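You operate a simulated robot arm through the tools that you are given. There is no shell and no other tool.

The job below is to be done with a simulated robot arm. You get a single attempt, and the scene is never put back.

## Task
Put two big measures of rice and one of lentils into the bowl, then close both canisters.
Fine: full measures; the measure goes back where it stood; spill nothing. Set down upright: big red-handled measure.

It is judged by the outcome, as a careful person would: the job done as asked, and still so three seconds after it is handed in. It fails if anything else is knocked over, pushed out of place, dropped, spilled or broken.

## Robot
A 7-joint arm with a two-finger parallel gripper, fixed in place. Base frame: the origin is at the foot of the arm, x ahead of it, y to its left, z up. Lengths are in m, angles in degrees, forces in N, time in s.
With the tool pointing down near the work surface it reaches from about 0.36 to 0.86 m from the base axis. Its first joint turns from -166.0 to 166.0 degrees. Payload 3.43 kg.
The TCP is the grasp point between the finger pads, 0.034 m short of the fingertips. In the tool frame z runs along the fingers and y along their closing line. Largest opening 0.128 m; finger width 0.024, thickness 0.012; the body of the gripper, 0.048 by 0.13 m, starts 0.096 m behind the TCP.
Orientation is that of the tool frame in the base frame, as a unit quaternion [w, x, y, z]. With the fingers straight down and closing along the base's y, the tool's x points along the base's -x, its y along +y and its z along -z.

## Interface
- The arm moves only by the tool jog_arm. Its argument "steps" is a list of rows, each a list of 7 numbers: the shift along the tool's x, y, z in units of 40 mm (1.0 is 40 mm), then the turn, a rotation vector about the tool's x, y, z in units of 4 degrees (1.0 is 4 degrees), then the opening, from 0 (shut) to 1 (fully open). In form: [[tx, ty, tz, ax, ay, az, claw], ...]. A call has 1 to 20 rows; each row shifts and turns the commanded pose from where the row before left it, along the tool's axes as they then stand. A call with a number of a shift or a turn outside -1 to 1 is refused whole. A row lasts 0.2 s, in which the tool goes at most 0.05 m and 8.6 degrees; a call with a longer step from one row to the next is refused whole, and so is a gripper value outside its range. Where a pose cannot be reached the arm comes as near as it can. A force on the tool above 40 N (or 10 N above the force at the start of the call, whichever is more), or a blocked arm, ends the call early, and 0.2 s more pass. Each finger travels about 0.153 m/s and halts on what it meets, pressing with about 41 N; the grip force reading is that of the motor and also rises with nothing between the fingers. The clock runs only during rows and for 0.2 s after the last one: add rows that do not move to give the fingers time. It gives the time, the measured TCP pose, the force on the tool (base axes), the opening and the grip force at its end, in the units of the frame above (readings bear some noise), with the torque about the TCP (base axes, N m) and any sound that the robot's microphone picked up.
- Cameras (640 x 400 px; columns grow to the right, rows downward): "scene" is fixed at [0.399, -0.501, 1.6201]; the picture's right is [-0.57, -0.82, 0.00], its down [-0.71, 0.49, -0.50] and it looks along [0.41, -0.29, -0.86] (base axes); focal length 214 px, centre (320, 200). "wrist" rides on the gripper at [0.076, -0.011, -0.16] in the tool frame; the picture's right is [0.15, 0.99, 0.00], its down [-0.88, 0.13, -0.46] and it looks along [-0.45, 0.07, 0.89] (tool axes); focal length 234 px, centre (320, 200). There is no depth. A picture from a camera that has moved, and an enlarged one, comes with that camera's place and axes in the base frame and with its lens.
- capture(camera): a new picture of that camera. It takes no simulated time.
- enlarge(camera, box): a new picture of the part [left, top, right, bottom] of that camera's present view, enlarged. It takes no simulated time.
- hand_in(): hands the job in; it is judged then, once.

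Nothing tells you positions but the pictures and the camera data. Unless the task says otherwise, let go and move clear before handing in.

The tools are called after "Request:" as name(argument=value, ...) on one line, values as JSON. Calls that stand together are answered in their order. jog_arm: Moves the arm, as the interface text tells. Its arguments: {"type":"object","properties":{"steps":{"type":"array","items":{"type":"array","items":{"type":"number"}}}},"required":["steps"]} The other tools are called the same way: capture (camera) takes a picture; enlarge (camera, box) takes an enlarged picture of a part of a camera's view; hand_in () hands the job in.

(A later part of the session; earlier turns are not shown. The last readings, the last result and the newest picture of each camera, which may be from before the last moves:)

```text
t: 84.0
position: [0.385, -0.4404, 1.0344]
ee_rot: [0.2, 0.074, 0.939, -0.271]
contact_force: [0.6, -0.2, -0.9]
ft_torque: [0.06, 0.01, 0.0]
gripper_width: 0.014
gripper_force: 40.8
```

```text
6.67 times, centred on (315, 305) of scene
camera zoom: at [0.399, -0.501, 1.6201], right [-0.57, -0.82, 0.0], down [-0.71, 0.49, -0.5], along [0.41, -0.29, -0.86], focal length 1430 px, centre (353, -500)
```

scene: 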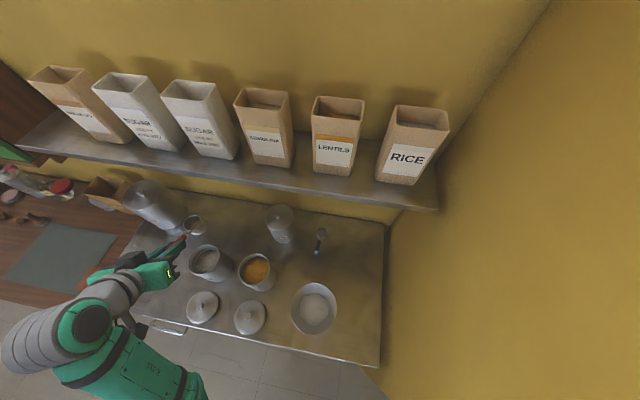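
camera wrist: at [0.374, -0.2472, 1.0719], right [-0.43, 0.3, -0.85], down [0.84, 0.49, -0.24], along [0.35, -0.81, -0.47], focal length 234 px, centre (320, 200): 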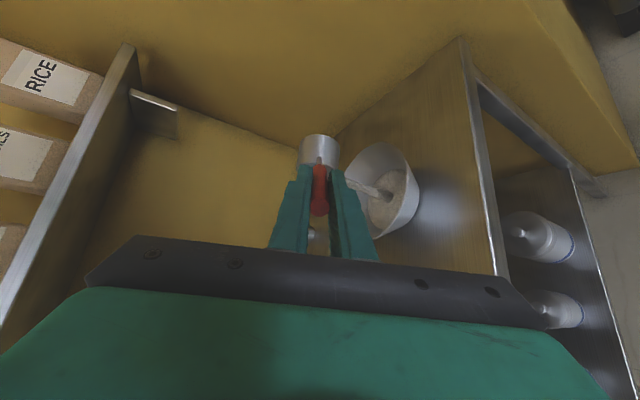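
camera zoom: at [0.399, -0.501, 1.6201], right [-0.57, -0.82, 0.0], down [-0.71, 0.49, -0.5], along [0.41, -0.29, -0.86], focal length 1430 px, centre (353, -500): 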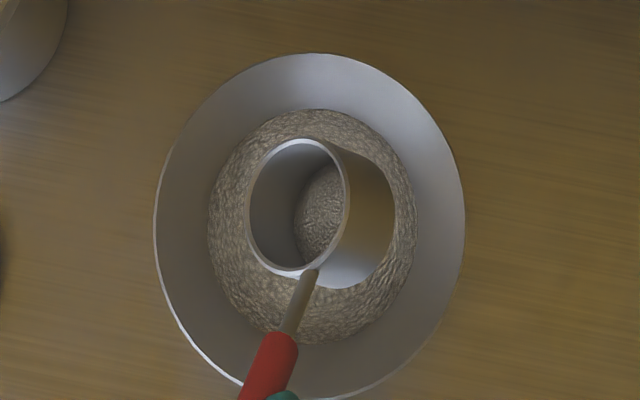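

A thin layer of rice remains in the cup, so 100° wasn't quite enough. I'll shift the cup slightly toward the back of the bowl, where the arm reached a greater angle before, and tip further.

Request:
jog_arm(steps=[[-0.38, -0.14, 0.29, 0, 0, 0, 0], [-0.38, -0.14, 0.29, 0, 0, 0, 0], [-0.0855, 0.112, -0.0146, 0.6606, 0.4226, -0.6203, 0], [-0.0855, 0.112, -0.0146, 0.6606, 0.4226, -0.6203, 0], [-0.0855, 0.112, -0.0146, 0.6606, 0.4226, -0.6203, 0], [-0.0855, 0.112, -0.0146, 0.6606, 0.4226, -0.6203, 0], [-0.0855, 0.112, -0.0146, 0.6606, 0.4226, -0.6203, 0], [-0.0855, 0.112, -0.0146, 0.6606, 0.4226, -0.6203, 0], [-0.0855, 0.112, -0.0146, 0.6606, 0.4226, -0.6203, 0], [-0.0855, 0.112, -0.0146, 0.6606, 0.4226, -0.6203, 0], [-0.0855, 0.112, -0.0146, 0.6606, 0.4226, -0.6203, 0], [-0.0855, 0.112, -0.0146, 0.6606, 0.4226, -0.6203, 0], [-0.0855, 0.112, -0.0146, 0.6606, 0.4226, -0.6203, 0], [-0.0855, 0.112, -0.0146, 0.6606, 0.4226, -0.6203, 0], [-0.0855, 0.112, -0.0146, 0.6606, 0.4226, -0.6203, 0], [-0.0855, 0.112, -0.0146, 0.6606, 0.4226, -0.6203, 0], [-0.0855, 0.112, -0.0146, 0.6606, 0.4226, -0.6203, 0], [-0.0855, 0.112, -0.0146, 0.6606, 0.4226, -0.6203, 0], [0, 0, 0, 0, 0, 0, 0]])

Request:
enlarge(camera="scene", box=[250, 250, 390, 390])

```text
t: 88.0
position: [0.4683, -0.4115, 0.9876]
ee_rot: [-0.156, -0.116, 0.77, -0.608]
contact_force: [0.5, -0.4, -0.7]
ft_torque: [0.14, 0.01, -0.04]
gripper_width: 0.014
gripper_force: 40.8
```

```text
2.86 times, centred on (320, 320) of scene
camera zoom: at [0.399, -0.501, 1.6201], right [-0.57, -0.82, 0.0], down [-0.71, 0.49, -0.5], along [0.41, -0.29, -0.86], focal length 613 px, centre (320, -143)
```

zoom: 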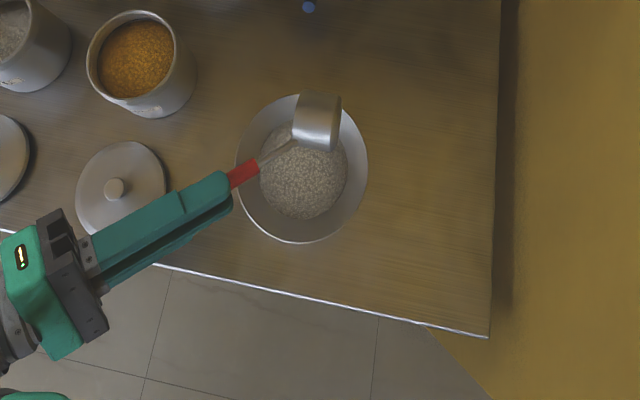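

Still within reach and the remainder is falling inside the bowl. A further 16°.

Request:
jog_arm(steps=[[-0.064, 0.084, -0.011, 0.4955, 0.317, -0.4652, 0], [-0.064, 0.084, -0.011, 0.4955, 0.317, -0.4652, 0], [-0.064, 0.084, -0.011, 0.4955, 0.317, -0.4652, 0], [-0.064, 0.084, -0.011, 0.4955, 0.317, -0.4652, 0], [-0.064, 0.084, -0.011, 0.4955, 0.317, -0.4652, 0], [0, 0, 0, 0, 0, 0, 0], [0, 0, 0, 0, 0, 0, 0], [0, 0, 0, 0, 0, 0, 0], [0, 0, 0, 0, 0, 0, 0], [0, 0, 0, 0, 0, 0, 0]])

Request:
enlarge(camera="scene", box=[250, 250, 390, 390])

Request:
enlarge(camera="wrist", box=[270, 100, 450, 260])

```text
t: 90.2
position: [0.4901, -0.421, 0.9767]
ee_rot: [-0.232, -0.159, 0.701, -0.655]
contact_force: [0.4, 1.2, -0.7]
ft_torque: [0.11, 0.0, -0.01]
gripper_width: 0.0141
gripper_force: 41.3
out of reach, approached as far as the arm can: row 4, 5
```

```text
2.86 times, centred on (320, 320) of scene
camera zoom: at [0.399, -0.501, 1.6201], right [-0.57, -0.82, 0.0], down [-0.71, 0.49, -0.5], along [0.41, -0.29, -0.86], focal length 613 px, centre (320, -143)
```

zoom: 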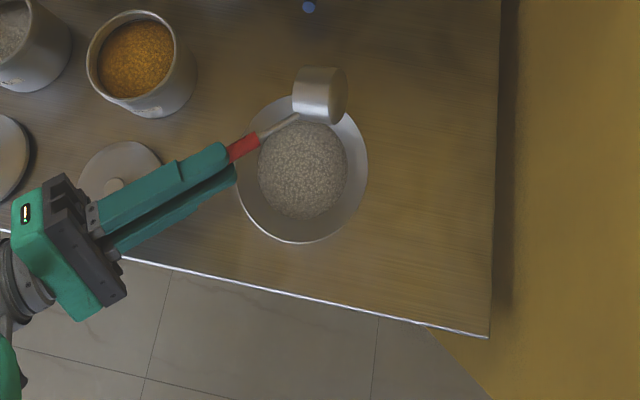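

```text
2.50 times, centred on (360, 180) of wrist
camera zoom: at [0.4517, -0.2597, 1.0306], right [-0.65, 0.1, -0.76], down [0.73, 0.39, -0.57], along [0.24, -0.91, -0.33], focal length 585 px, centre (220, 250)
```

zoom: 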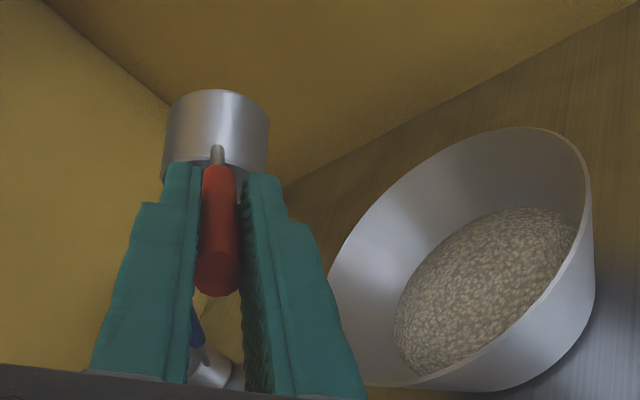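

The cup should now be drained; the arm hit the same wrist limit and drifted, but no grains are visible outside the bowl. I'll back it off, return over the bowl and check the cup.

Request:
jog_arm(steps=[[0.064, -0.084, 0.011, -0.4955, -0.317, 0.4652, 0], [0.064, -0.084, 0.011, -0.4955, -0.317, 0.4652, 0], [0.064, -0.084, 0.011, -0.4955, -0.317, 0.4652, 0], [0.064, -0.084, 0.011, -0.4955, -0.317, 0.4652, 0], [0.345, 0.21, -0.215, 0, 0, 0, 0], [0.345, 0.21, -0.215, 0, 0, 0, 0], [0.345, 0.21, -0.215, 0, 0, 0, 0], [0.0855, -0.112, 0.0146, -0.6606, -0.4226, 0.6203, 0], [0.0855, -0.112, 0.0146, -0.6606, -0.4226, 0.6203, 0], [0.0855, -0.112, 0.0146, -0.6606, -0.4226, 0.6203, 0], [0.0855, -0.112, 0.0146, -0.6606, -0.4226, 0.6203, 0], [0.0855, -0.112, 0.0146, -0.6606, -0.4226, 0.6203, 0], [0.0855, -0.112, 0.0146, -0.6606, -0.4226, 0.6203, 0], [0.0855, -0.112, 0.0146, -0.6606, -0.4226, 0.6203, 0], [0.0855, -0.112, 0.0146, -0.6606, -0.4226, 0.6203, 0], [0.0855, -0.112, 0.0146, -0.6606, -0.4226, 0.6203, 0], [0.0855, -0.112, 0.0146, -0.6606, -0.4226, 0.6203, 0], [0.0855, -0.112, 0.0146, -0.6606, -0.4226, 0.6203, 0], [0.0855, -0.112, 0.0146, -0.6606, -0.4226, 0.6203, 0], [0, 0, 0, 0, 0, 0, 0]])

Request:
enlarge(camera="scene", box=[280, 270, 350, 340])

Request:
enlarge(camera="scene", box=[230, 220, 390, 370])

```text
t: 94.4
position: [0.4114, -0.4249, 1.0414]
ee_rot: [0.096, 0.017, 0.918, -0.385]
contact_force: [0.6, -0.1, -0.5]
ft_torque: [0.08, 0.02, -0.01]
gripper_width: 0.0139
gripper_force: 41.0
```

```text
5.71 times, centred on (315, 305) of scene
camera zoom: at [0.399, -0.501, 1.6201], right [-0.57, -0.82, 0.0], down [-0.71, 0.49, -0.5], along [0.41, -0.29, -0.86], focal length 1226 px, centre (349, -400)
```

zoom: 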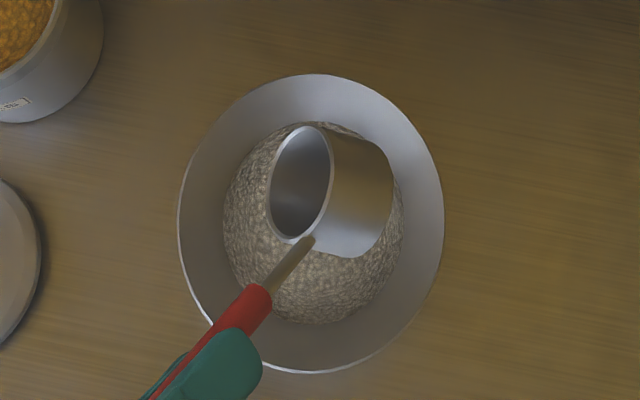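

```text
2.67 times, centred on (310, 295) of scene
camera zoom: at [0.399, -0.501, 1.6201], right [-0.57, -0.82, 0.0], down [-0.71, 0.49, -0.5], along [0.41, -0.29, -0.86], focal length 572 px, centre (347, -53)
```

zoom: 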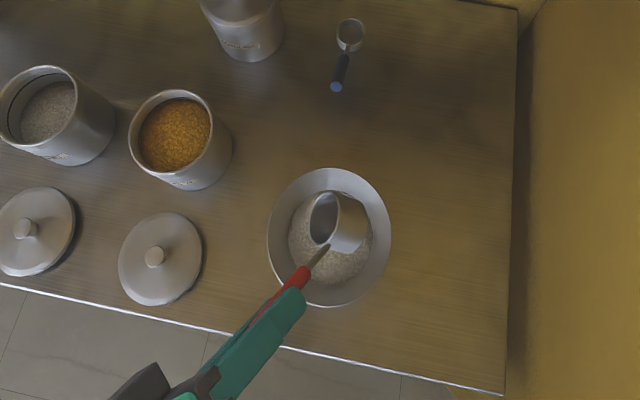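

The cup looks clear and the counter is clean. I'll level it fully and check.

Request:
jog_arm(steps=[[0.0855, -0.112, 0.0146, -0.6606, -0.4226, 0.6203, 0], [0.0855, -0.112, 0.0146, -0.6606, -0.4226, 0.6203, 0], [0.0855, -0.112, 0.0146, -0.6606, -0.4226, 0.6203, 0], [0.0855, -0.112, 0.0146, -0.6606, -0.4226, 0.6203, 0], [0.0855, -0.112, 0.0146, -0.6606, -0.4226, 0.6203, 0], [0.0855, -0.112, 0.0146, -0.6606, -0.4226, 0.6203, 0], [0.0855, -0.112, 0.0146, -0.6606, -0.4226, 0.6203, 0], [0.0855, -0.112, 0.0146, -0.6606, -0.4226, 0.6203, 0], [0.0855, -0.112, 0.0146, -0.6606, -0.4226, 0.6203, 0], [0.0855, -0.112, 0.0146, -0.6606, -0.4226, 0.6203, 0], [0.0855, -0.112, 0.0146, -0.6606, -0.4226, 0.6203, 0], [0.0855, -0.112, 0.0146, -0.6606, -0.4226, 0.6203, 0], [0.0641, -0.084, 0.011, -0.4955, -0.317, 0.4652, 0], [0, 0, 0, 0, 0, 0, 0]])

Request:
enlarge(camera="scene", box=[280, 270, 350, 340])

Request:
enlarge(camera="scene", box=[170, 220, 290, 320])

```text
t: 97.4
position: [0.3612, -0.4744, 1.0392]
ee_rot: [0.361, 0.163, 0.916, -0.064]
contact_force: [-0.6, -0.1, -1.3]
ft_torque: [0.0, 0.05, 0.04]
gripper_width: 0.0141
gripper_force: 41.0
```

```text
5.71 times, centred on (315, 305) of scene
camera zoom: at [0.399, -0.501, 1.6201], right [-0.57, -0.82, 0.0], down [-0.71, 0.49, -0.5], along [0.41, -0.29, -0.86], focal length 1226 px, centre (349, -400)
```

zoom: 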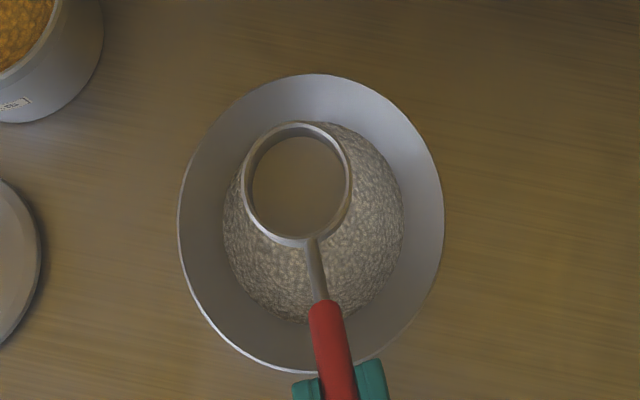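

```text
4.00 times, centred on (230, 270) of scene
camera zoom: at [0.399, -0.501, 1.6201], right [-0.57, -0.82, 0.0], down [-0.71, 0.49, -0.5], along [0.41, -0.29, -0.86], focal length 858 px, centre (680, -80)
```

zoom: 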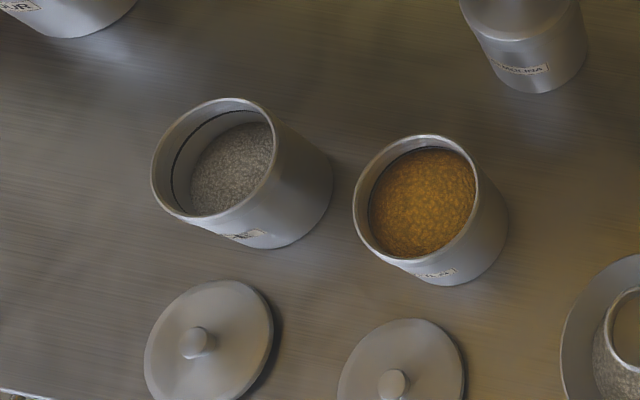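

The cup is empty and level; two rice measures are in the bowl. Now I'll go to the lentils canister at about (n 0.763, l 0.025) and steepen the cup above it.

Request:
jog_arm(steps=[[-0.512, 0, -0.549, 0, 0, 0, 0], [-0.512, 0, -0.549, 0, 0, 0, 0], [0, 0, 0, 0.427, 0, 0.457, 0], [0, 0, 0, 0.427, 0, 0.457, 0], [-0.498, 0.608, 0.465, 0, 0, 0, 0], [-0.498, 0.608, 0.465, 0, 0, 0, 0], [-0.498, 0.608, 0.465, 0, 0, 0, 0], [-0.498, 0.608, 0.465, 0, 0, 0, 0], [-0.498, 0.608, 0.465, 0, 0, 0, 0], [-0.498, 0.608, 0.465, 0, 0, 0, 0], [-0.498, 0.608, 0.465, 0, 0, 0, 0], [0, 0, 0, 0, 1, 0, 0], [0, 0, 0, 0, 1, 0, 0], [0, 0, 0, 0, 1, 0, 0], [0, 0, 0, 0, 1, 0, 0], [0, 0, 0, 0, 1, 0, 0], [0, 0, 0, 0, 1, 0, 0], [0, 0, 0, 0, 1, 0, 0], [0, 0, 0, 0, 1, 0, 0], [0, 0, 0, 0, 0, 0, 0]])

Request:
enlarge(camera="wrist", box=[260, 60, 380, 180])

Request:
enlarge(camera="scene", box=[190, 220, 330, 340])

```text
t: 101.6
position: [0.606, -0.4022, 1.098]
ee_rot: [0.093, 0.217, 0.971, -0.021]
contact_force: [-0.2, -0.3, -0.1]
ft_torque: [0.01, 0.03, 0.0]
gripper_width: 0.0138
gripper_force: 41.2
```

```text
3.33 times, centred on (320, 120) of wrist
camera zoom: at [0.5075, -0.3681, 1.2399], right [0.29, 0.96, -0.03], down [0.76, -0.21, 0.61], along [0.58, -0.2, -0.79], focal length 781 px, centre (320, 467)
```

zoom: 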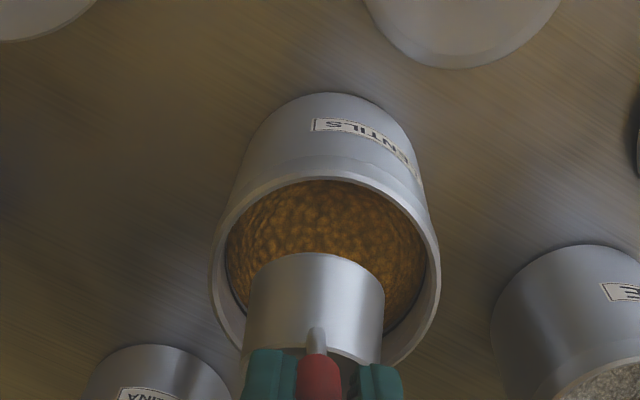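

```text
3.33 times, centred on (260, 280) of scene
camera zoom: at [0.399, -0.501, 1.6201], right [-0.57, -0.82, 0.0], down [-0.71, 0.49, -0.5], along [0.41, -0.29, -0.86], focal length 715 px, centre (520, -67)
```

zoom: 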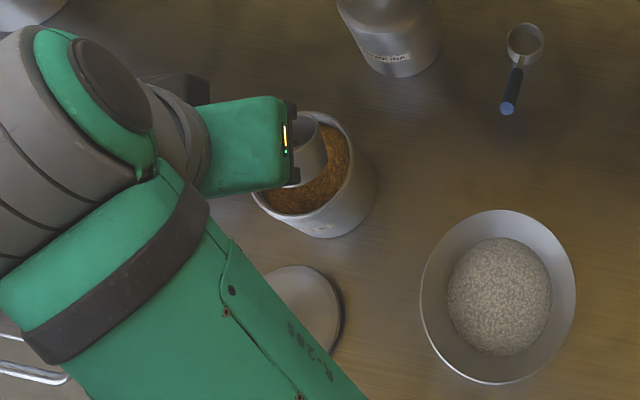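

Aligned over the lentils (a few millimetres of forward trim needed). Descending into the lentils.

Request:
jog_arm(steps=[[0.03, 0.01, 0.37, 0, 0, 0, 0], [0.03, 0.01, 0.37, 0, 0, 0, 0], [0.055, 0.01, 0.36, 0, 0, 0, 0], [0.055, 0.01, 0.36, 0, 0, 0, 0], [0.065, 0, 0.36, 0, 0, 0, 0], [0.065, 0, 0.36, 0, 0, 0, 0], [0.033, 0, 0.175, 0, 0, 0, 0], [0.033, 0, 0.175, 0, 0, 0, 0], [0.033, 0, 0.175, 0, 0, 0, 0], [0.033, 0, 0.175, 0, 0, 0, 0]])

Request:
enlarge(camera="wrist", box=[260, 70, 380, 190])

Request:
enlarge(camera="scene", box=[190, 220, 330, 340])

```text
t: 103.8
position: [0.6114, -0.4015, 0.9823]
ee_rot: [0.093, 0.217, 0.972, -0.02]
contact_force: [-0.1, 0.3, -1.3]
ft_torque: [0.05, 0.03, 0.06]
gripper_width: 0.0139
gripper_force: 41.1
```

```text
3.33 times, centred on (320, 130) of wrist
camera zoom: at [0.5138, -0.3684, 1.1236], right [0.29, 0.96, -0.03], down [0.76, -0.21, 0.62], along [0.58, -0.2, -0.79], focal length 781 px, centre (320, 433)
```

zoom: 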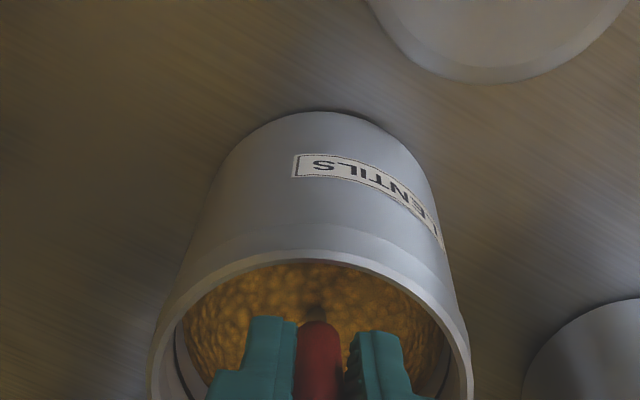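

```text
3.33 times, centred on (260, 280) of scene
camera zoom: at [0.399, -0.501, 1.6201], right [-0.57, -0.82, 0.0], down [-0.71, 0.49, -0.5], along [0.41, -0.29, -0.86], focal length 715 px, centre (520, -67)
```

zoom: 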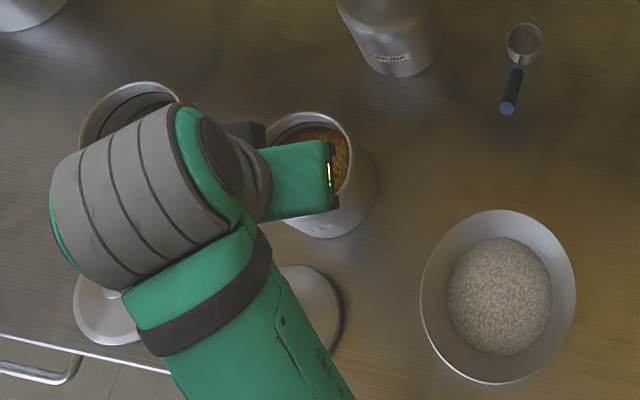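

Submerged. Now levelling and lifting out of the lentils.

Request:
jog_arm(steps=[[0.1285, 0, -0.086, 0, -1, 0, 0], [0.154, 0, -0.14, 0, -1, 0, 0], [0.132, 0, -0.162, 0, -1, 0, 0], [0.116, 0, -0.155, 0, -1, 0, 0], [0.0925, 0, -0.171, 0, -1, 0, 0], [0.0855, 0, -0.197, 0, -1, 0, 0], [0.028, 0, -0.248, 0, -1, 0, 0], [-0.033, 0, -0.24, 0, -1, 0, 0], [0, 0, 0, 0, 0, 0, 0]])

Request:
enlarge(camera="wrist", box=[260, 50, 400, 190])

Request:
enlarge(camera="scene", box=[220, 230, 300, 300])

```text
t: 105.8
position: [0.564, -0.3806, 1.0227]
ee_rot: [0.359, 0.204, 0.907, -0.082]
contact_force: [0.5, 0.5, -0.1]
ft_torque: [0.01, 0.11, 0.04]
gripper_width: 0.014
gripper_force: 40.3
```

```text
2.86 times, centred on (330, 120) of wrist
camera zoom: at [0.4119, -0.321, 1.086], right [0.32, 0.94, -0.1], down [0.36, -0.02, 0.93], along [0.88, -0.34, -0.34], focal length 669 px, centre (291, 429)
```

zoom: 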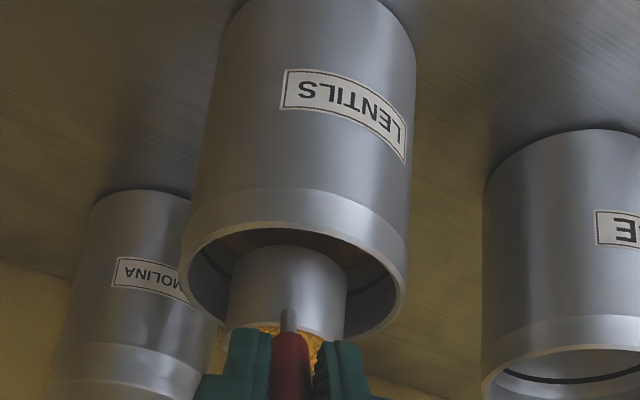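

```text
5.71 times, centred on (260, 265) of scene
camera zoom: at [0.399, -0.501, 1.6201], right [-0.57, -0.82, 0.0], down [-0.71, 0.49, -0.5], along [0.41, -0.29, -0.86], focal length 1226 px, centre (663, -171)
```

zoom: 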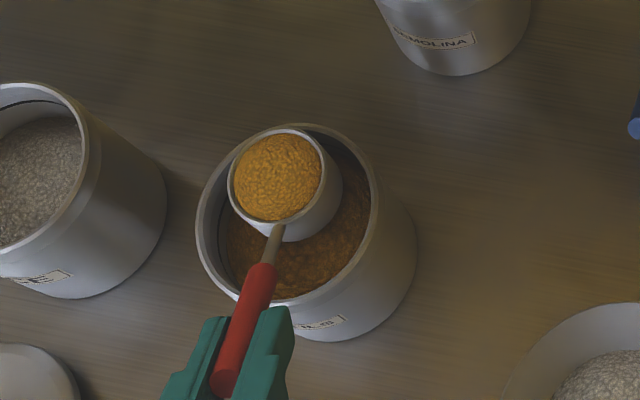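

The measure is heaped with lentils. Lifting gently and yawing.

Request:
jog_arm(steps=[[-0.15, 0, -0.16, 0, 0, 0, 0], [-0.309, 0, -0.328, 0, 0, 0, 0], [-0.309, 0, -0.328, 0, 0, 0, 0], [-0.309, 0, -0.328, 0, 0, 0, 0], [-0.309, 0, -0.328, 0, 0, 0, 0], [-0.15, 0, -0.16, 0, 0, 0, 0], [0, 0, 0, -0.239, 0, -0.256, 0], [0, 0, 0, -0.478, 0, -0.512, 0], [0, 0, 0, -0.239, 0, -0.256, 0], [0, 0, 0, 0, 0, 0, 0]])

Request:
enlarge(camera="scene", box=[200, 210, 320, 310])

Request:
enlarge(camera="wrist", box=[250, 0, 390, 180])

```text
t: 108.0
position: [0.5644, -0.3805, 1.111]
ee_rot: [0.362, 0.158, 0.917, -0.063]
contact_force: [0.0, 0.6, -1.7]
ft_torque: [0.04, 0.14, 0.03]
gripper_width: 0.0141
gripper_force: 40.9
```

```text
4.00 times, centred on (260, 260) of scene
camera zoom: at [0.399, -0.501, 1.6201], right [-0.57, -0.82, 0.0], down [-0.71, 0.49, -0.5], along [0.41, -0.29, -0.86], focal length 858 px, centre (560, -40)
```

zoom: 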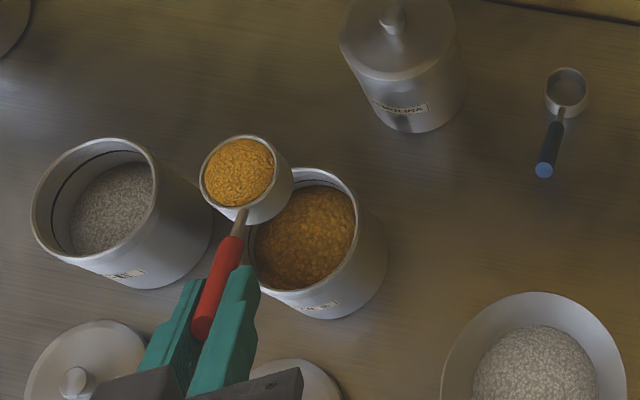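

```text
2.22 times, centred on (320, 90) of wrist
camera zoom: at [0.4073, -0.3368, 1.1756], right [0.23, 0.97, -0.1], down [0.36, 0.01, 0.93], along [0.9, -0.25, -0.34], focal length 520 px, centre (320, 444)
```

zoom: 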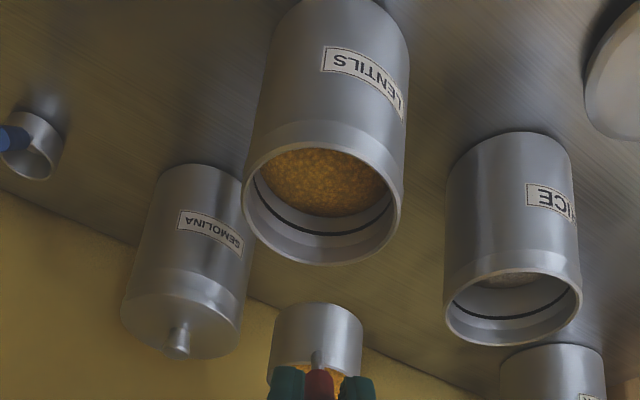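

Full and stable. I'll carry it slowly to the bowl and descend.

Request:
jog_arm(steps=[[0.12, -0.16, -0.11, 0, 0, 0, 0], [0.24, -0.31, -0.225, 0, 0, 0, 0], [0.2567, -0.3317, -0.2396, 0, 0, 0, 0], [0.2567, -0.3317, -0.2396, 0, 0, 0, 0], [0.2567, -0.3317, -0.2396, 0, 0, 0, 0], [0.2567, -0.3317, -0.2396, 0, 0, 0, 0], [0.2567, -0.3317, -0.2396, 0, 0, 0, 0], [0.2567, -0.3317, -0.2396, 0, 0, 0, 0], [0.2567, -0.3317, -0.2396, 0, 0, 0, 0], [0.2567, -0.3317, -0.2396, 0, 0, 0, 0], [0.2567, -0.3317, -0.2396, 0, 0, 0, 0], [0.2567, -0.3317, -0.2396, 0, 0, 0, 0], [0.15, -0.19, -0.14, 0, 0, 0, 0], [0, 0, 0, 0, 0, 0, 0]])

Request:
enlarge(camera="scene", box=[170, 220, 390, 390])

```text
t: 111.0
position: [0.352, -0.4751, 1.1115]
ee_rot: [0.361, 0.159, 0.917, -0.063]
contact_force: [-0.5, 0.5, -1.7]
ft_torque: [0.05, 0.09, -0.03]
gripper_width: 0.0138
gripper_force: 41.1
```

```text
2.35 times, centred on (280, 305) of scene
camera zoom: at [0.399, -0.501, 1.6201], right [-0.57, -0.82, 0.0], down [-0.71, 0.49, -0.5], along [0.41, -0.29, -0.86], focal length 505 px, centre (414, -47)
```

zoom: 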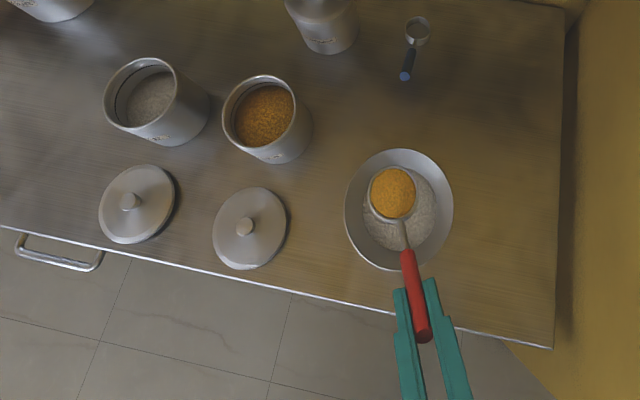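

No spill. Descending to pour height, then tipping.

Request:
jog_arm(steps=[[0.121, 0, 0.13, 0, 0, 0, 0], [0.242, 0, 0.259, 0, 0, 0, 0], [0.242, 0, 0.259, 0, 0, 0, 0], [0.242, 0, 0.259, 0, 0, 0, 0], [0.242, 0, 0.259, 0, 0, 0, 0], [0.242, 0, 0.259, 0, 0, 0, 0], [0.121, 0, 0.129, 0, 0, 0, 0], [0, 0, 0, 0, 0, 0, 0]])

Request:
jog_arm(steps=[[-0.0428, 0.056, -0.0073, 0.3303, 0.2113, -0.3102, 0], [-0.0428, 0.056, -0.0073, 0.3303, 0.2113, -0.3102, 0], [-0.064, 0.084, -0.011, 0.4955, 0.317, -0.4652, 0], [-0.064, 0.084, -0.011, 0.4955, 0.317, -0.4652, 0], [-0.064, 0.084, -0.011, 0.4955, 0.317, -0.4652, 0], [-0.064, 0.084, -0.011, 0.4955, 0.317, -0.4652, 0], [-0.064, 0.084, -0.011, 0.4955, 0.317, -0.4652, 0], [-0.064, 0.084, -0.011, 0.4955, 0.317, -0.4652, 0], [-0.064, 0.084, -0.011, 0.4955, 0.317, -0.4652, 0], [-0.064, 0.084, -0.011, 0.4955, 0.317, -0.4652, 0], [-0.064, 0.084, -0.011, 0.4955, 0.317, -0.4652, 0], [-0.064, 0.084, -0.011, 0.4955, 0.317, -0.4652, 0], [-0.064, 0.084, -0.011, 0.4955, 0.317, -0.4652, 0], [-0.064, 0.084, -0.011, 0.4955, 0.317, -0.4652, 0], [-0.064, 0.084, -0.011, 0.4955, 0.317, -0.4652, 0], [-0.064, 0.084, -0.011, 0.4955, 0.317, -0.4652, 0], [-0.064, 0.084, -0.011, 0.4955, 0.317, -0.4652, 0], [-0.064, 0.084, -0.011, 0.4955, 0.317, -0.4652, 0], [-0.064, 0.084, -0.011, 0.4955, 0.317, -0.4652, 0], [-0.064, 0.084, -0.011, 0.4955, 0.317, -0.4652, 0]])

Request:
enlarge(camera="scene", box=[250, 250, 390, 390])

```text
t: 112.8
position: [0.3533, -0.4752, 1.026]
ee_rot: [0.361, 0.159, 0.917, -0.063]
contact_force: [0.5, 0.6, -1.3]
ft_torque: [0.03, 0.12, 0.01]
gripper_width: 0.0142
gripper_force: 40.9
```

```text
t: 117.0
position: [0.4092, -0.4195, 1.0281]
ee_rot: [0.059, -0.009, 0.903, -0.425]
contact_force: [0.7, 0.3, -2.3]
ft_torque: [0.12, 0.04, -0.04]
gripper_width: 0.0137
gripper_force: 41.9
```

```text
2.86 times, centred on (320, 320) of scene
camera zoom: at [0.399, -0.501, 1.6201], right [-0.57, -0.82, 0.0], down [-0.71, 0.49, -0.5], along [0.41, -0.29, -0.86], focal length 613 px, centre (320, -143)
```

zoom: 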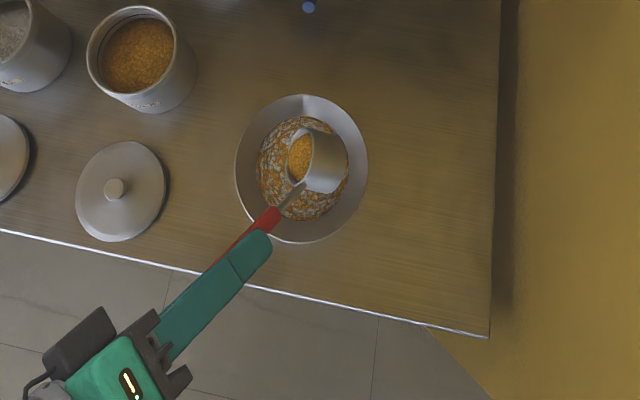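

Lentils are landing in the bowl. Continuing to about 97°, then I'll pitch the tool up to get the extra tilt without hitting the wrist limit.

Request:
jog_arm(steps=[[-0.064, 0.084, -0.011, 0.4955, 0.317, -0.4652, 0], [-0.064, 0.084, -0.011, 0.4955, 0.317, -0.4652, 0], [-0.064, 0.084, -0.011, 0.4955, 0.317, -0.4652, 0], [-0.064, 0.084, -0.011, 0.4955, 0.317, -0.4652, 0], [-0.064, 0.084, -0.011, 0.4955, 0.317, -0.4652, 0], [-0.064, 0.084, -0.011, 0.4955, 0.317, -0.4652, 0], [-0.064, 0.084, -0.011, 0.4955, 0.317, -0.4652, 0], [-0.064, 0.084, -0.011, 0.4955, 0.317, -0.4652, 0], [-0.064, 0.084, -0.011, 0.4955, 0.317, -0.4652, 0], [-0.064, 0.084, -0.011, 0.4955, 0.317, -0.4652, 0], [-0.064, 0.084, -0.011, 0.4955, 0.317, -0.4652, 0], [-0.064, 0.084, -0.011, 0.4955, 0.317, -0.4652, 0], [-0.064, 0.084, -0.011, 0.4955, 0.317, -0.4652, 0], [0, 0, 0, 0, 0, 0, 0], [0, 0, 0, 0, 0, 0, 0]])

Request:
jog_arm(steps=[[-0.0604, 0.143, -0.0074, 0.6915, 0.2906, 0, 0], [-0.0604, 0.143, -0.0074, 0.6915, 0.2906, 0, 0]])

Request:
enlarge(camera="scene", box=[250, 250, 390, 390])

```text
t: 120.2
position: [0.4365, -0.3919, 0.9874]
ee_rot: [-0.158, -0.123, 0.765, -0.613]
contact_force: [0.3, 0.9, -0.9]
ft_torque: [0.12, -0.01, 0.0]
gripper_width: 0.0143
gripper_force: 41.1
```

```text
t: 120.8
position: [0.4379, -0.392, 0.9795]
ee_rot: [-0.168, -0.118, 0.735, -0.647]
contact_force: [-0.1, 0.8, -1.2]
ft_torque: [0.1, 0.0, 0.03]
gripper_width: 0.014
gripper_force: 41.0
out of reach, approached as far as the arm can: row 2
```

```text
2.86 times, centred on (320, 320) of scene
camera zoom: at [0.399, -0.501, 1.6201], right [-0.57, -0.82, 0.0], down [-0.71, 0.49, -0.5], along [0.41, -0.29, -0.86], focal length 613 px, centre (320, -143)
```

zoom: 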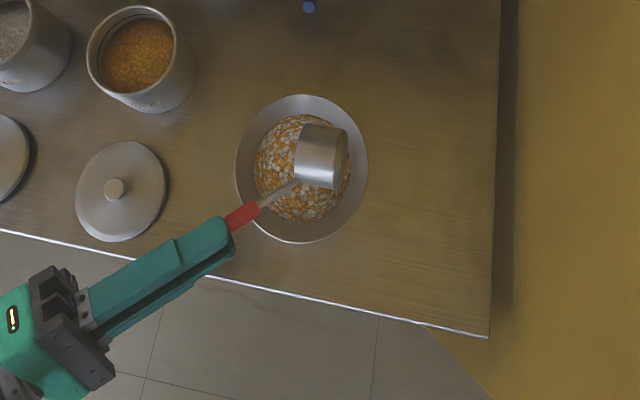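

Pitching up hits a limit quickly, so I'll try rolling about the tool axis instead to gain tilt, in small steps.

Request:
jog_arm(steps=[[0, -0.033, 0, 0, 0, -0.75, 0], [0, -0.033, 0, 0, 0, -0.75, 0], [0, -0.033, 0, 0, 0, -0.75, 0]])

Request:
enlarge(camera="scene", box=[250, 250, 390, 390])

```text
t: 121.6
position: [0.4413, -0.3931, 0.9816]
ee_rot: [-0.218, -0.175, 0.721, -0.634]
contact_force: [-0.4, -0.3, -1.4]
ft_torque: [0.14, -0.01, 0.0]
gripper_width: 0.0136
gripper_force: 41.2
```

```text
2.86 times, centred on (320, 320) of scene
camera zoom: at [0.399, -0.501, 1.6201], right [-0.57, -0.82, 0.0], down [-0.71, 0.49, -0.5], along [0.41, -0.29, -0.86], focal length 613 px, centre (320, -143)
```

zoom: 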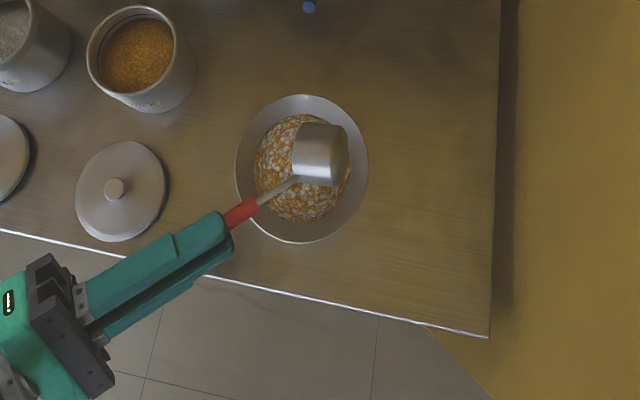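

The roll works without drift (tilt about 107° now). Rolling another 24°.

Request:
jog_arm(steps=[[0, -0.0436, 0, 0, 0, -1, 0], [0, -0.0436, 0, 0, 0, -1, 0], [0, -0.0436, 0, 0, 0, -1, 0], [0, -0.0436, 0, 0, 0, -1, 0], [0, -0.0436, 0, 0, 0, -1, 0], [0, -0.0436, 0, 0, 0, -1, 0], [0, 0, 0, 0, 0, 0, 0], [0, 0, 0, 0, 0, 0, 0], [0, 0, 0, 0, 0, 0, 0]])

Request:
enlarge(camera="scene", box=[250, 250, 390, 390])

Request:
enlarge(camera="wrist", box=[270, 100, 450, 260])

```text
t: 123.6
position: [0.4473, -0.3946, 0.9895]
ee_rot: [-0.345, -0.321, 0.667, -0.577]
contact_force: [0.2, 0.4, -2.0]
ft_torque: [0.13, -0.03, 0.0]
gripper_width: 0.0141
gripper_force: 41.0
```

```text
2.86 times, centred on (320, 320) of scene
camera zoom: at [0.399, -0.501, 1.6201], right [-0.57, -0.82, 0.0], down [-0.71, 0.49, -0.5], along [0.41, -0.29, -0.86], focal length 613 px, centre (320, -143)
```

zoom: 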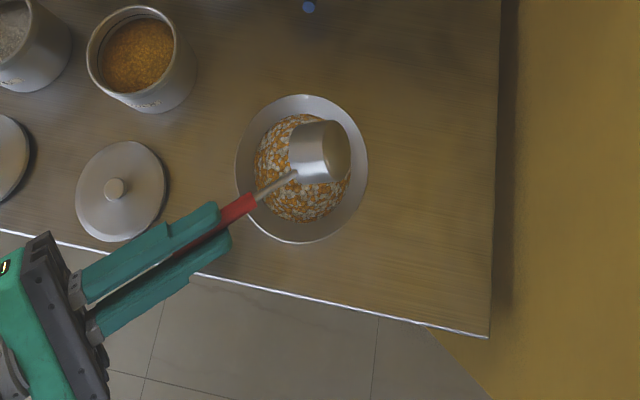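

```text
2.50 times, centred on (360, 180) of wrist
camera zoom: at [0.4301, -0.2395, 1.0728], right [-0.9, 0.12, -0.42], down [0.42, 0.49, -0.76], along [0.11, -0.86, -0.5], focal length 585 px, centre (220, 250)
```

zoom: 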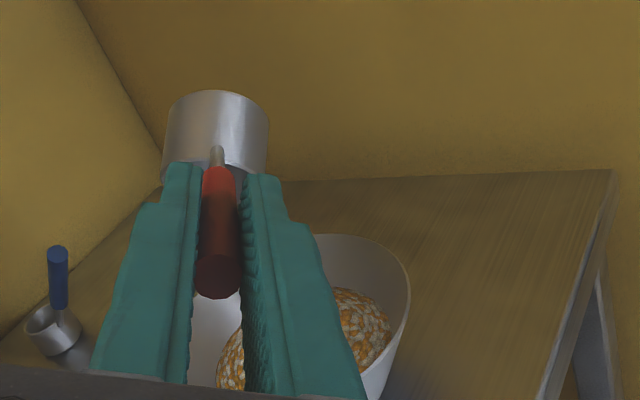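

The cup is tipped about 120° and must be drained. Reversing: roll back, then rotate upright.

Request:
jog_arm(steps=[[0, 0.0436, 0, 0, 0, 1, 0], [0, 0.0436, 0, 0, 0, 1, 0], [0, 0.0436, 0, 0, 0, 1, 0], [0, 0.0436, 0, 0, 0, 1, 0], [0, 0.0436, 0, 0, 0, 1, 0], [0, 0.0436, 0, 0, 0, 1, 0], [0, 0.0436, 0, 0, 0, 1, 0], [0, 0.0436, 0, 0, 0, 1, 0], [0, 0.01, 0, 0, 0, 0.25, 0], [0.0604, -0.143, 0.0074, -0.6915, -0.2906, 0, 0], [0.05, -0.12, 0.006, -0.58, -0.24, 0, 0], [0, 0, 0, 0, 0, 0, 0]])

Request:
jog_arm(steps=[[0.0855, -0.112, 0.0146, -0.6606, -0.4226, 0.6203, 0], [0.0855, -0.112, 0.0146, -0.6606, -0.4226, 0.6203, 0], [0.0855, -0.112, 0.0146, -0.6606, -0.4226, 0.6203, 0], [0.0855, -0.112, 0.0146, -0.6606, -0.4226, 0.6203, 0], [0.0855, -0.112, 0.0146, -0.6606, -0.4226, 0.6203, 0], [0.0855, -0.112, 0.0146, -0.6606, -0.4226, 0.6203, 0], [0.0855, -0.112, 0.0146, -0.6606, -0.4226, 0.6203, 0], [0.0855, -0.112, 0.0146, -0.6606, -0.4226, 0.6203, 0], [0.0855, -0.112, 0.0146, -0.6606, -0.4226, 0.6203, 0], [0.0855, -0.112, 0.0146, -0.6606, -0.4226, 0.6203, 0], [0.0855, -0.112, 0.0146, -0.6606, -0.4226, 0.6203, 0], [0.0855, -0.112, 0.0146, -0.6606, -0.4226, 0.6203, 0], [0.0855, -0.112, 0.0146, -0.6606, -0.4226, 0.6203, 0], [0.0855, -0.112, 0.0146, -0.6606, -0.4226, 0.6203, 0], [0.0855, -0.112, 0.0146, -0.6606, -0.4226, 0.6203, 0], [0.0855, -0.112, 0.0146, -0.6606, -0.4226, 0.6203, 0], [0.0855, -0.112, 0.0146, -0.6606, -0.4226, 0.6203, 0], [0, 0, 0, 0, 0, 0, 0]])

Request:
enlarge(camera="scene", box=[280, 270, 350, 340])

```text
t: 126.2
position: [0.4385, -0.3944, 0.9898]
ee_rot: [-0.159, -0.123, 0.761, -0.616]
contact_force: [-0.6, 0.1, -1.8]
ft_torque: [0.13, 0.01, -0.02]
gripper_width: 0.0142
gripper_force: 40.8
```

```text
t: 130.0
position: [0.3859, -0.446, 1.0443]
ee_rot: [0.216, 0.076, 0.939, -0.255]
contact_force: [0.3, 0.8, -0.9]
ft_torque: [0.04, 0.04, -0.01]
gripper_width: 0.0139
gripper_force: 41.4
```

```text
5.71 times, centred on (315, 305) of scene
camera zoom: at [0.399, -0.501, 1.6201], right [-0.57, -0.82, 0.0], down [-0.71, 0.49, -0.5], along [0.41, -0.29, -0.86], focal length 1226 px, centre (349, -400)
```

zoom: 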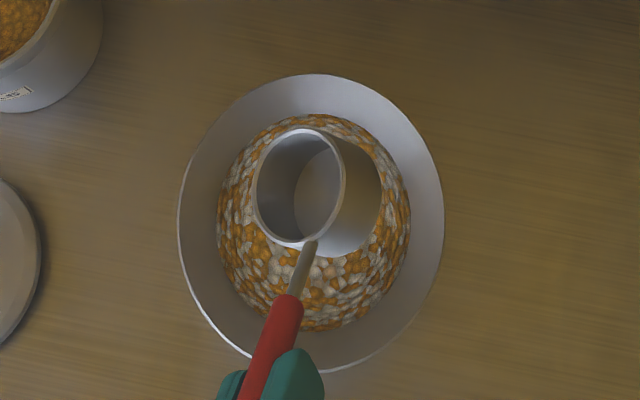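

The cup is empty and the lentils sit on the rice in the bowl. Levelling the cup fully, then I'll return the measure to its spot.

Request:
jog_arm(steps=[[0.0855, -0.112, 0.0146, -0.6606, -0.4226, 0.6203, 0], [0.0855, -0.112, 0.0146, -0.6606, -0.4226, 0.6203, 0], [0.0855, -0.112, 0.0146, -0.6606, -0.4226, 0.6203, 0], [0.0855, -0.112, 0.0146, -0.6606, -0.4226, 0.6203, 0], [0.0855, -0.112, 0.0146, -0.6606, -0.4226, 0.6203, 0], [0.0855, -0.112, 0.0146, -0.6606, -0.4226, 0.6203, 0], [0.0855, -0.112, 0.0146, -0.6606, -0.4226, 0.6203, 0], [0.034, -0.045, 0.0058, -0.264, -0.169, 0.248, 0], [0, 0, 0, 0, 0, 0, 0]])

Request:
capture(camera="scene")

Request:
enlarge(camera="scene", box=[170, 220, 290, 320])

```text
t: 132.0
position: [0.3581, -0.4748, 1.0352]
ee_rot: [0.364, 0.159, 0.916, -0.063]
contact_force: [0.2, -0.5, -0.9]
ft_torque: [0.05, 0.07, 0.0]
gripper_width: 0.014
gripper_force: 41.2
```

```text
taken
```

scene: 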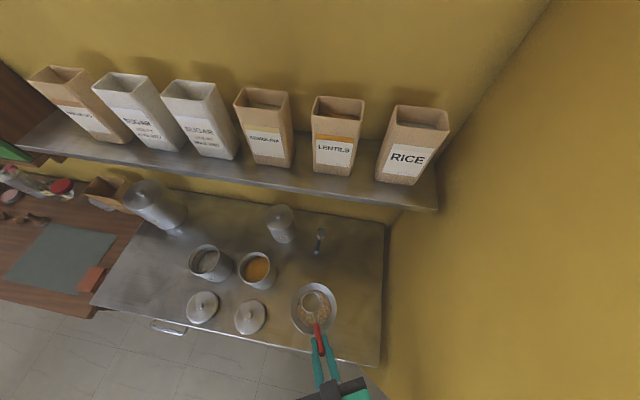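

```text
4.00 times, centred on (230, 270) of scene
camera zoom: at [0.399, -0.501, 1.6201], right [-0.57, -0.82, 0.0], down [-0.71, 0.49, -0.5], along [0.41, -0.29, -0.86], focal length 858 px, centre (680, -80)
```

zoom: 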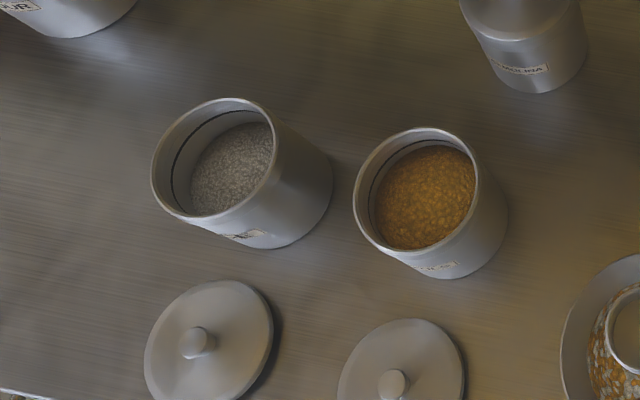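

Everything is in place; the lentils canister was only nudged about 5 mm. I'll yaw and carry the empty measure above its original spot.

Request:
jog_arm(steps=[[-0.256, 0, -0.274, 0, 0, 0, 0], [0, 0, 0, 0.653, 0, 0.7, 0], [0, 0, 0, 0.653, 0, 0.7, 0], [0, 0, 0, 0.653, 0, 0.7, 0], [0, 0, 0, 0.653, 0, 0.7, 0], [0, 0, 0, 0.653, 0, 0.7, 0], [0, 0, 0, 0.653, 0, 0.7, 0], [0, 0, 0, 0.653, 0, 0.7, 0], [0, 0, 0, 0.653, 0, 0.7, 0], [-0.241, -0.607, 0.524, 0, 0, 0, 0], [-0.241, -0.607, 0.524, 0, 0, 0, 0], [-0.241, -0.607, 0.524, 0, 0, 0, 0], [-0.241, -0.607, 0.524, 0, 0, 0, 0], [0, 0, 0, 0, 0, 0, 0]])

Request:
capture(camera="wrist")

Request:
enlarge(camera="scene", box=[260, 250, 410, 380])

```text
t: 135.0
position: [0.3379, -0.6031, 1.014]
ee_rot: [0.334, 0.396, 0.841, -0.155]
contact_force: [0.7, -0.8, -0.5]
ft_torque: [0.08, 0.04, 0.02]
gripper_width: 0.0141
gripper_force: 41.1
```

```text
taken
camera wrist: at [0.2248, -0.4842, 1.0781], right [0.69, 0.71, -0.1], down [0.31, -0.17, 0.94], along [0.65, -0.68, -0.34], focal length 234 px, centre (320, 200)
```

wrist: 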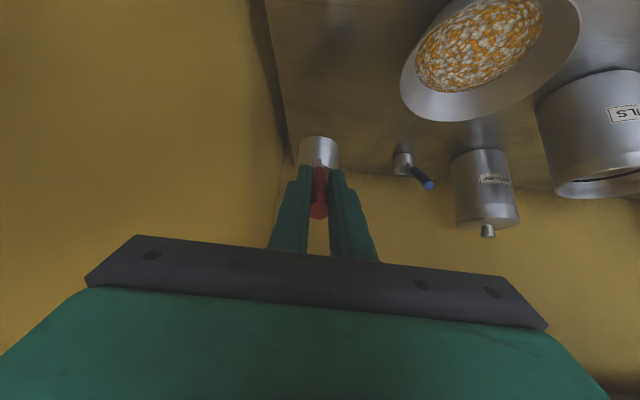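

```text
3.08 times, centred on (335, 315) of scene
camera zoom: at [0.399, -0.501, 1.6201], right [-0.57, -0.82, 0.0], down [-0.71, 0.49, -0.5], along [0.41, -0.29, -0.86], focal length 660 px, centre (274, -154)
```

zoom: 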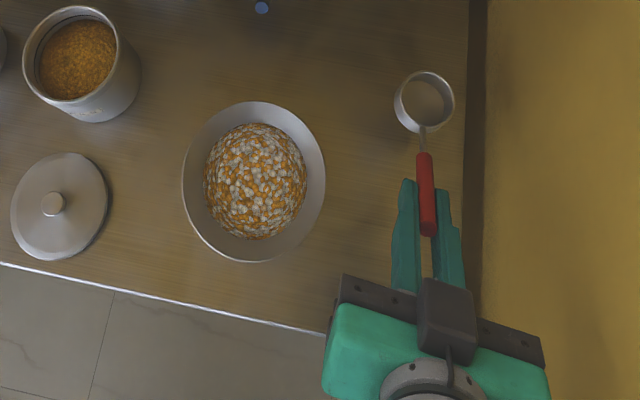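

The measure is right above its original spot with the same orientation. Lowering it gently.

Request:
jog_arm(steps=[[0.27, 0, 0.29, 0, 0, 0, 0], [0.27, 0, 0.29, 0, 0, 0, 0], [0.27, 0, 0.29, 0, 0, 0, 0], [0.27, 0, 0.29, 0, 0, 0, 0], [0.27, 0, 0.29, 0, 0, 0, 0], [0.2, 0, 0.214, 0, 0, 0, 0], [0.07, 0, 0.075, 0, 0, 0, 0], [0, 0, 0, 0, 0, 0, 0]])

Request:
jog_arm(steps=[[0.034, 0, 0.0366, 0, 0, 0, 0], [0.034, 0, 0.0366, 0, 0, 0, 0], [0, 0, 0, 0, 0, 0, 0]])

Request:
enlarge(camera="wrist", box=[240, 120, 400, 260])

Request:
enlarge(camera="scene", box=[310, 260, 410, 360])

```text
t: 136.8
position: [0.3397, -0.6035, 0.9195]
ee_rot: [0.335, 0.395, 0.841, -0.156]
contact_force: [0.6, 0.9, -1.1]
ft_torque: [0.09, 0.04, -0.01]
gripper_width: 0.0141
gripper_force: 41.1
```

```text
t: 137.6
position: [0.3377, -0.6031, 0.9151]
ee_rot: [0.334, 0.396, 0.841, -0.155]
contact_force: [0.5, 0.5, -1.9]
ft_torque: [0.06, 0.05, 0.02]
gripper_width: 0.014
gripper_force: 41.0
```

```text
2.86 times, centred on (320, 190) of wrist
camera zoom: at [0.2259, -0.4842, 0.9789], right [0.69, 0.71, -0.1], down [0.31, -0.17, 0.94], along [0.65, -0.68, -0.34], focal length 669 px, centre (320, 229)
```

zoom: 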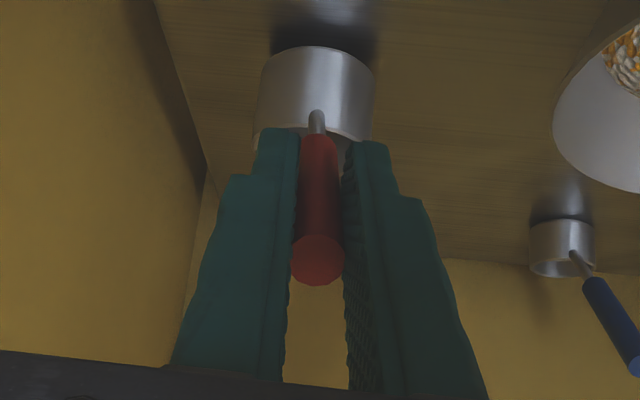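

```text
4.00 times, centred on (360, 310) of scene
camera zoom: at [0.399, -0.501, 1.6201], right [-0.57, -0.82, 0.0], down [-0.71, 0.49, -0.5], along [0.41, -0.29, -0.86], focal length 858 px, centre (160, -240)
```

zoom: 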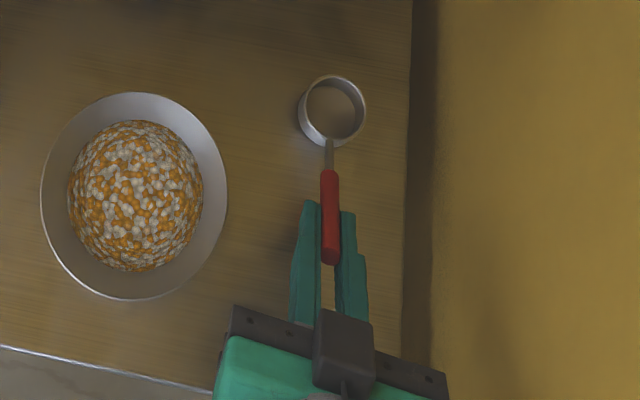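

The handle slid about 3.5 mm sideways in the pads, so the cup hovers slightly above the counter. I'll correct for that and lower the last few millimetres.

Request:
jog_arm(steps=[[0.05, 0.004, 0.019, 0, 0, 0, 0], [0.05, 0.004, 0.019, 0, 0, 0, 0], [0.05, 0.004, 0.019, 0, 0, 0, 0], [0, 0, 0, 0, 0, 0, 0], [0, 0, 0, 0, 0, 0, 0]])

Request:
enlarge(camera="wrist", box=[240, 120, 400, 260])

Request:
enlarge(camera="scene", box=[310, 260, 410, 360])

```text
t: 138.8
position: [0.3381, -0.6008, 0.91]
ee_rot: [0.335, 0.394, 0.842, -0.155]
contact_force: [0.0, -0.6, 0.3]
ft_torque: [-0.01, -0.03, 0.0]
gripper_width: 0.0141
gripper_force: 41.4
```

```text
2.86 times, centred on (320, 190) of wrist
camera zoom: at [0.2248, -0.4816, 0.9732], right [0.69, 0.71, -0.1], down [0.31, -0.17, 0.94], along [0.65, -0.68, -0.34], focal length 669 px, centre (320, 229)
```

zoom: 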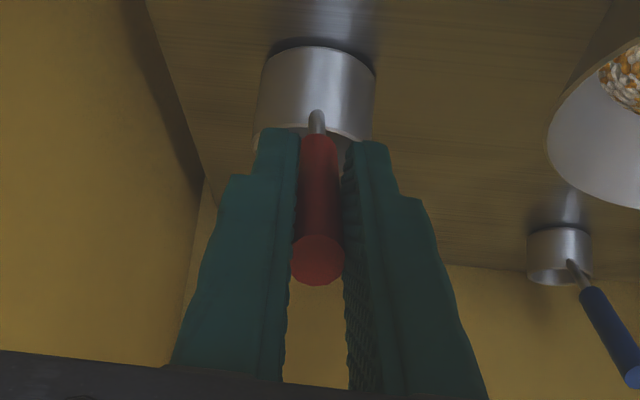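

```text
4.00 times, centred on (360, 310) of scene
camera zoom: at [0.399, -0.501, 1.6201], right [-0.57, -0.82, 0.0], down [-0.71, 0.49, -0.5], along [0.41, -0.29, -0.86], focal length 858 px, centre (160, -240)
```

zoom: 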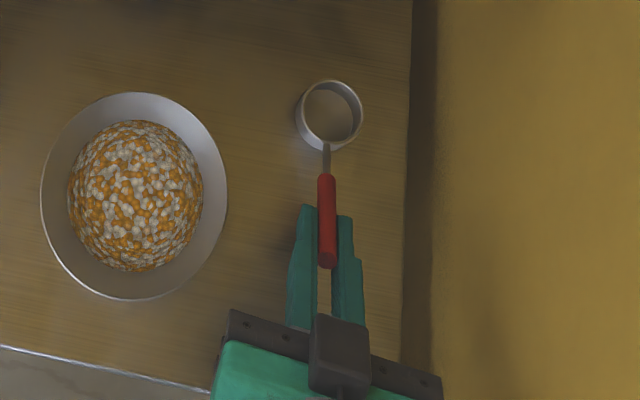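

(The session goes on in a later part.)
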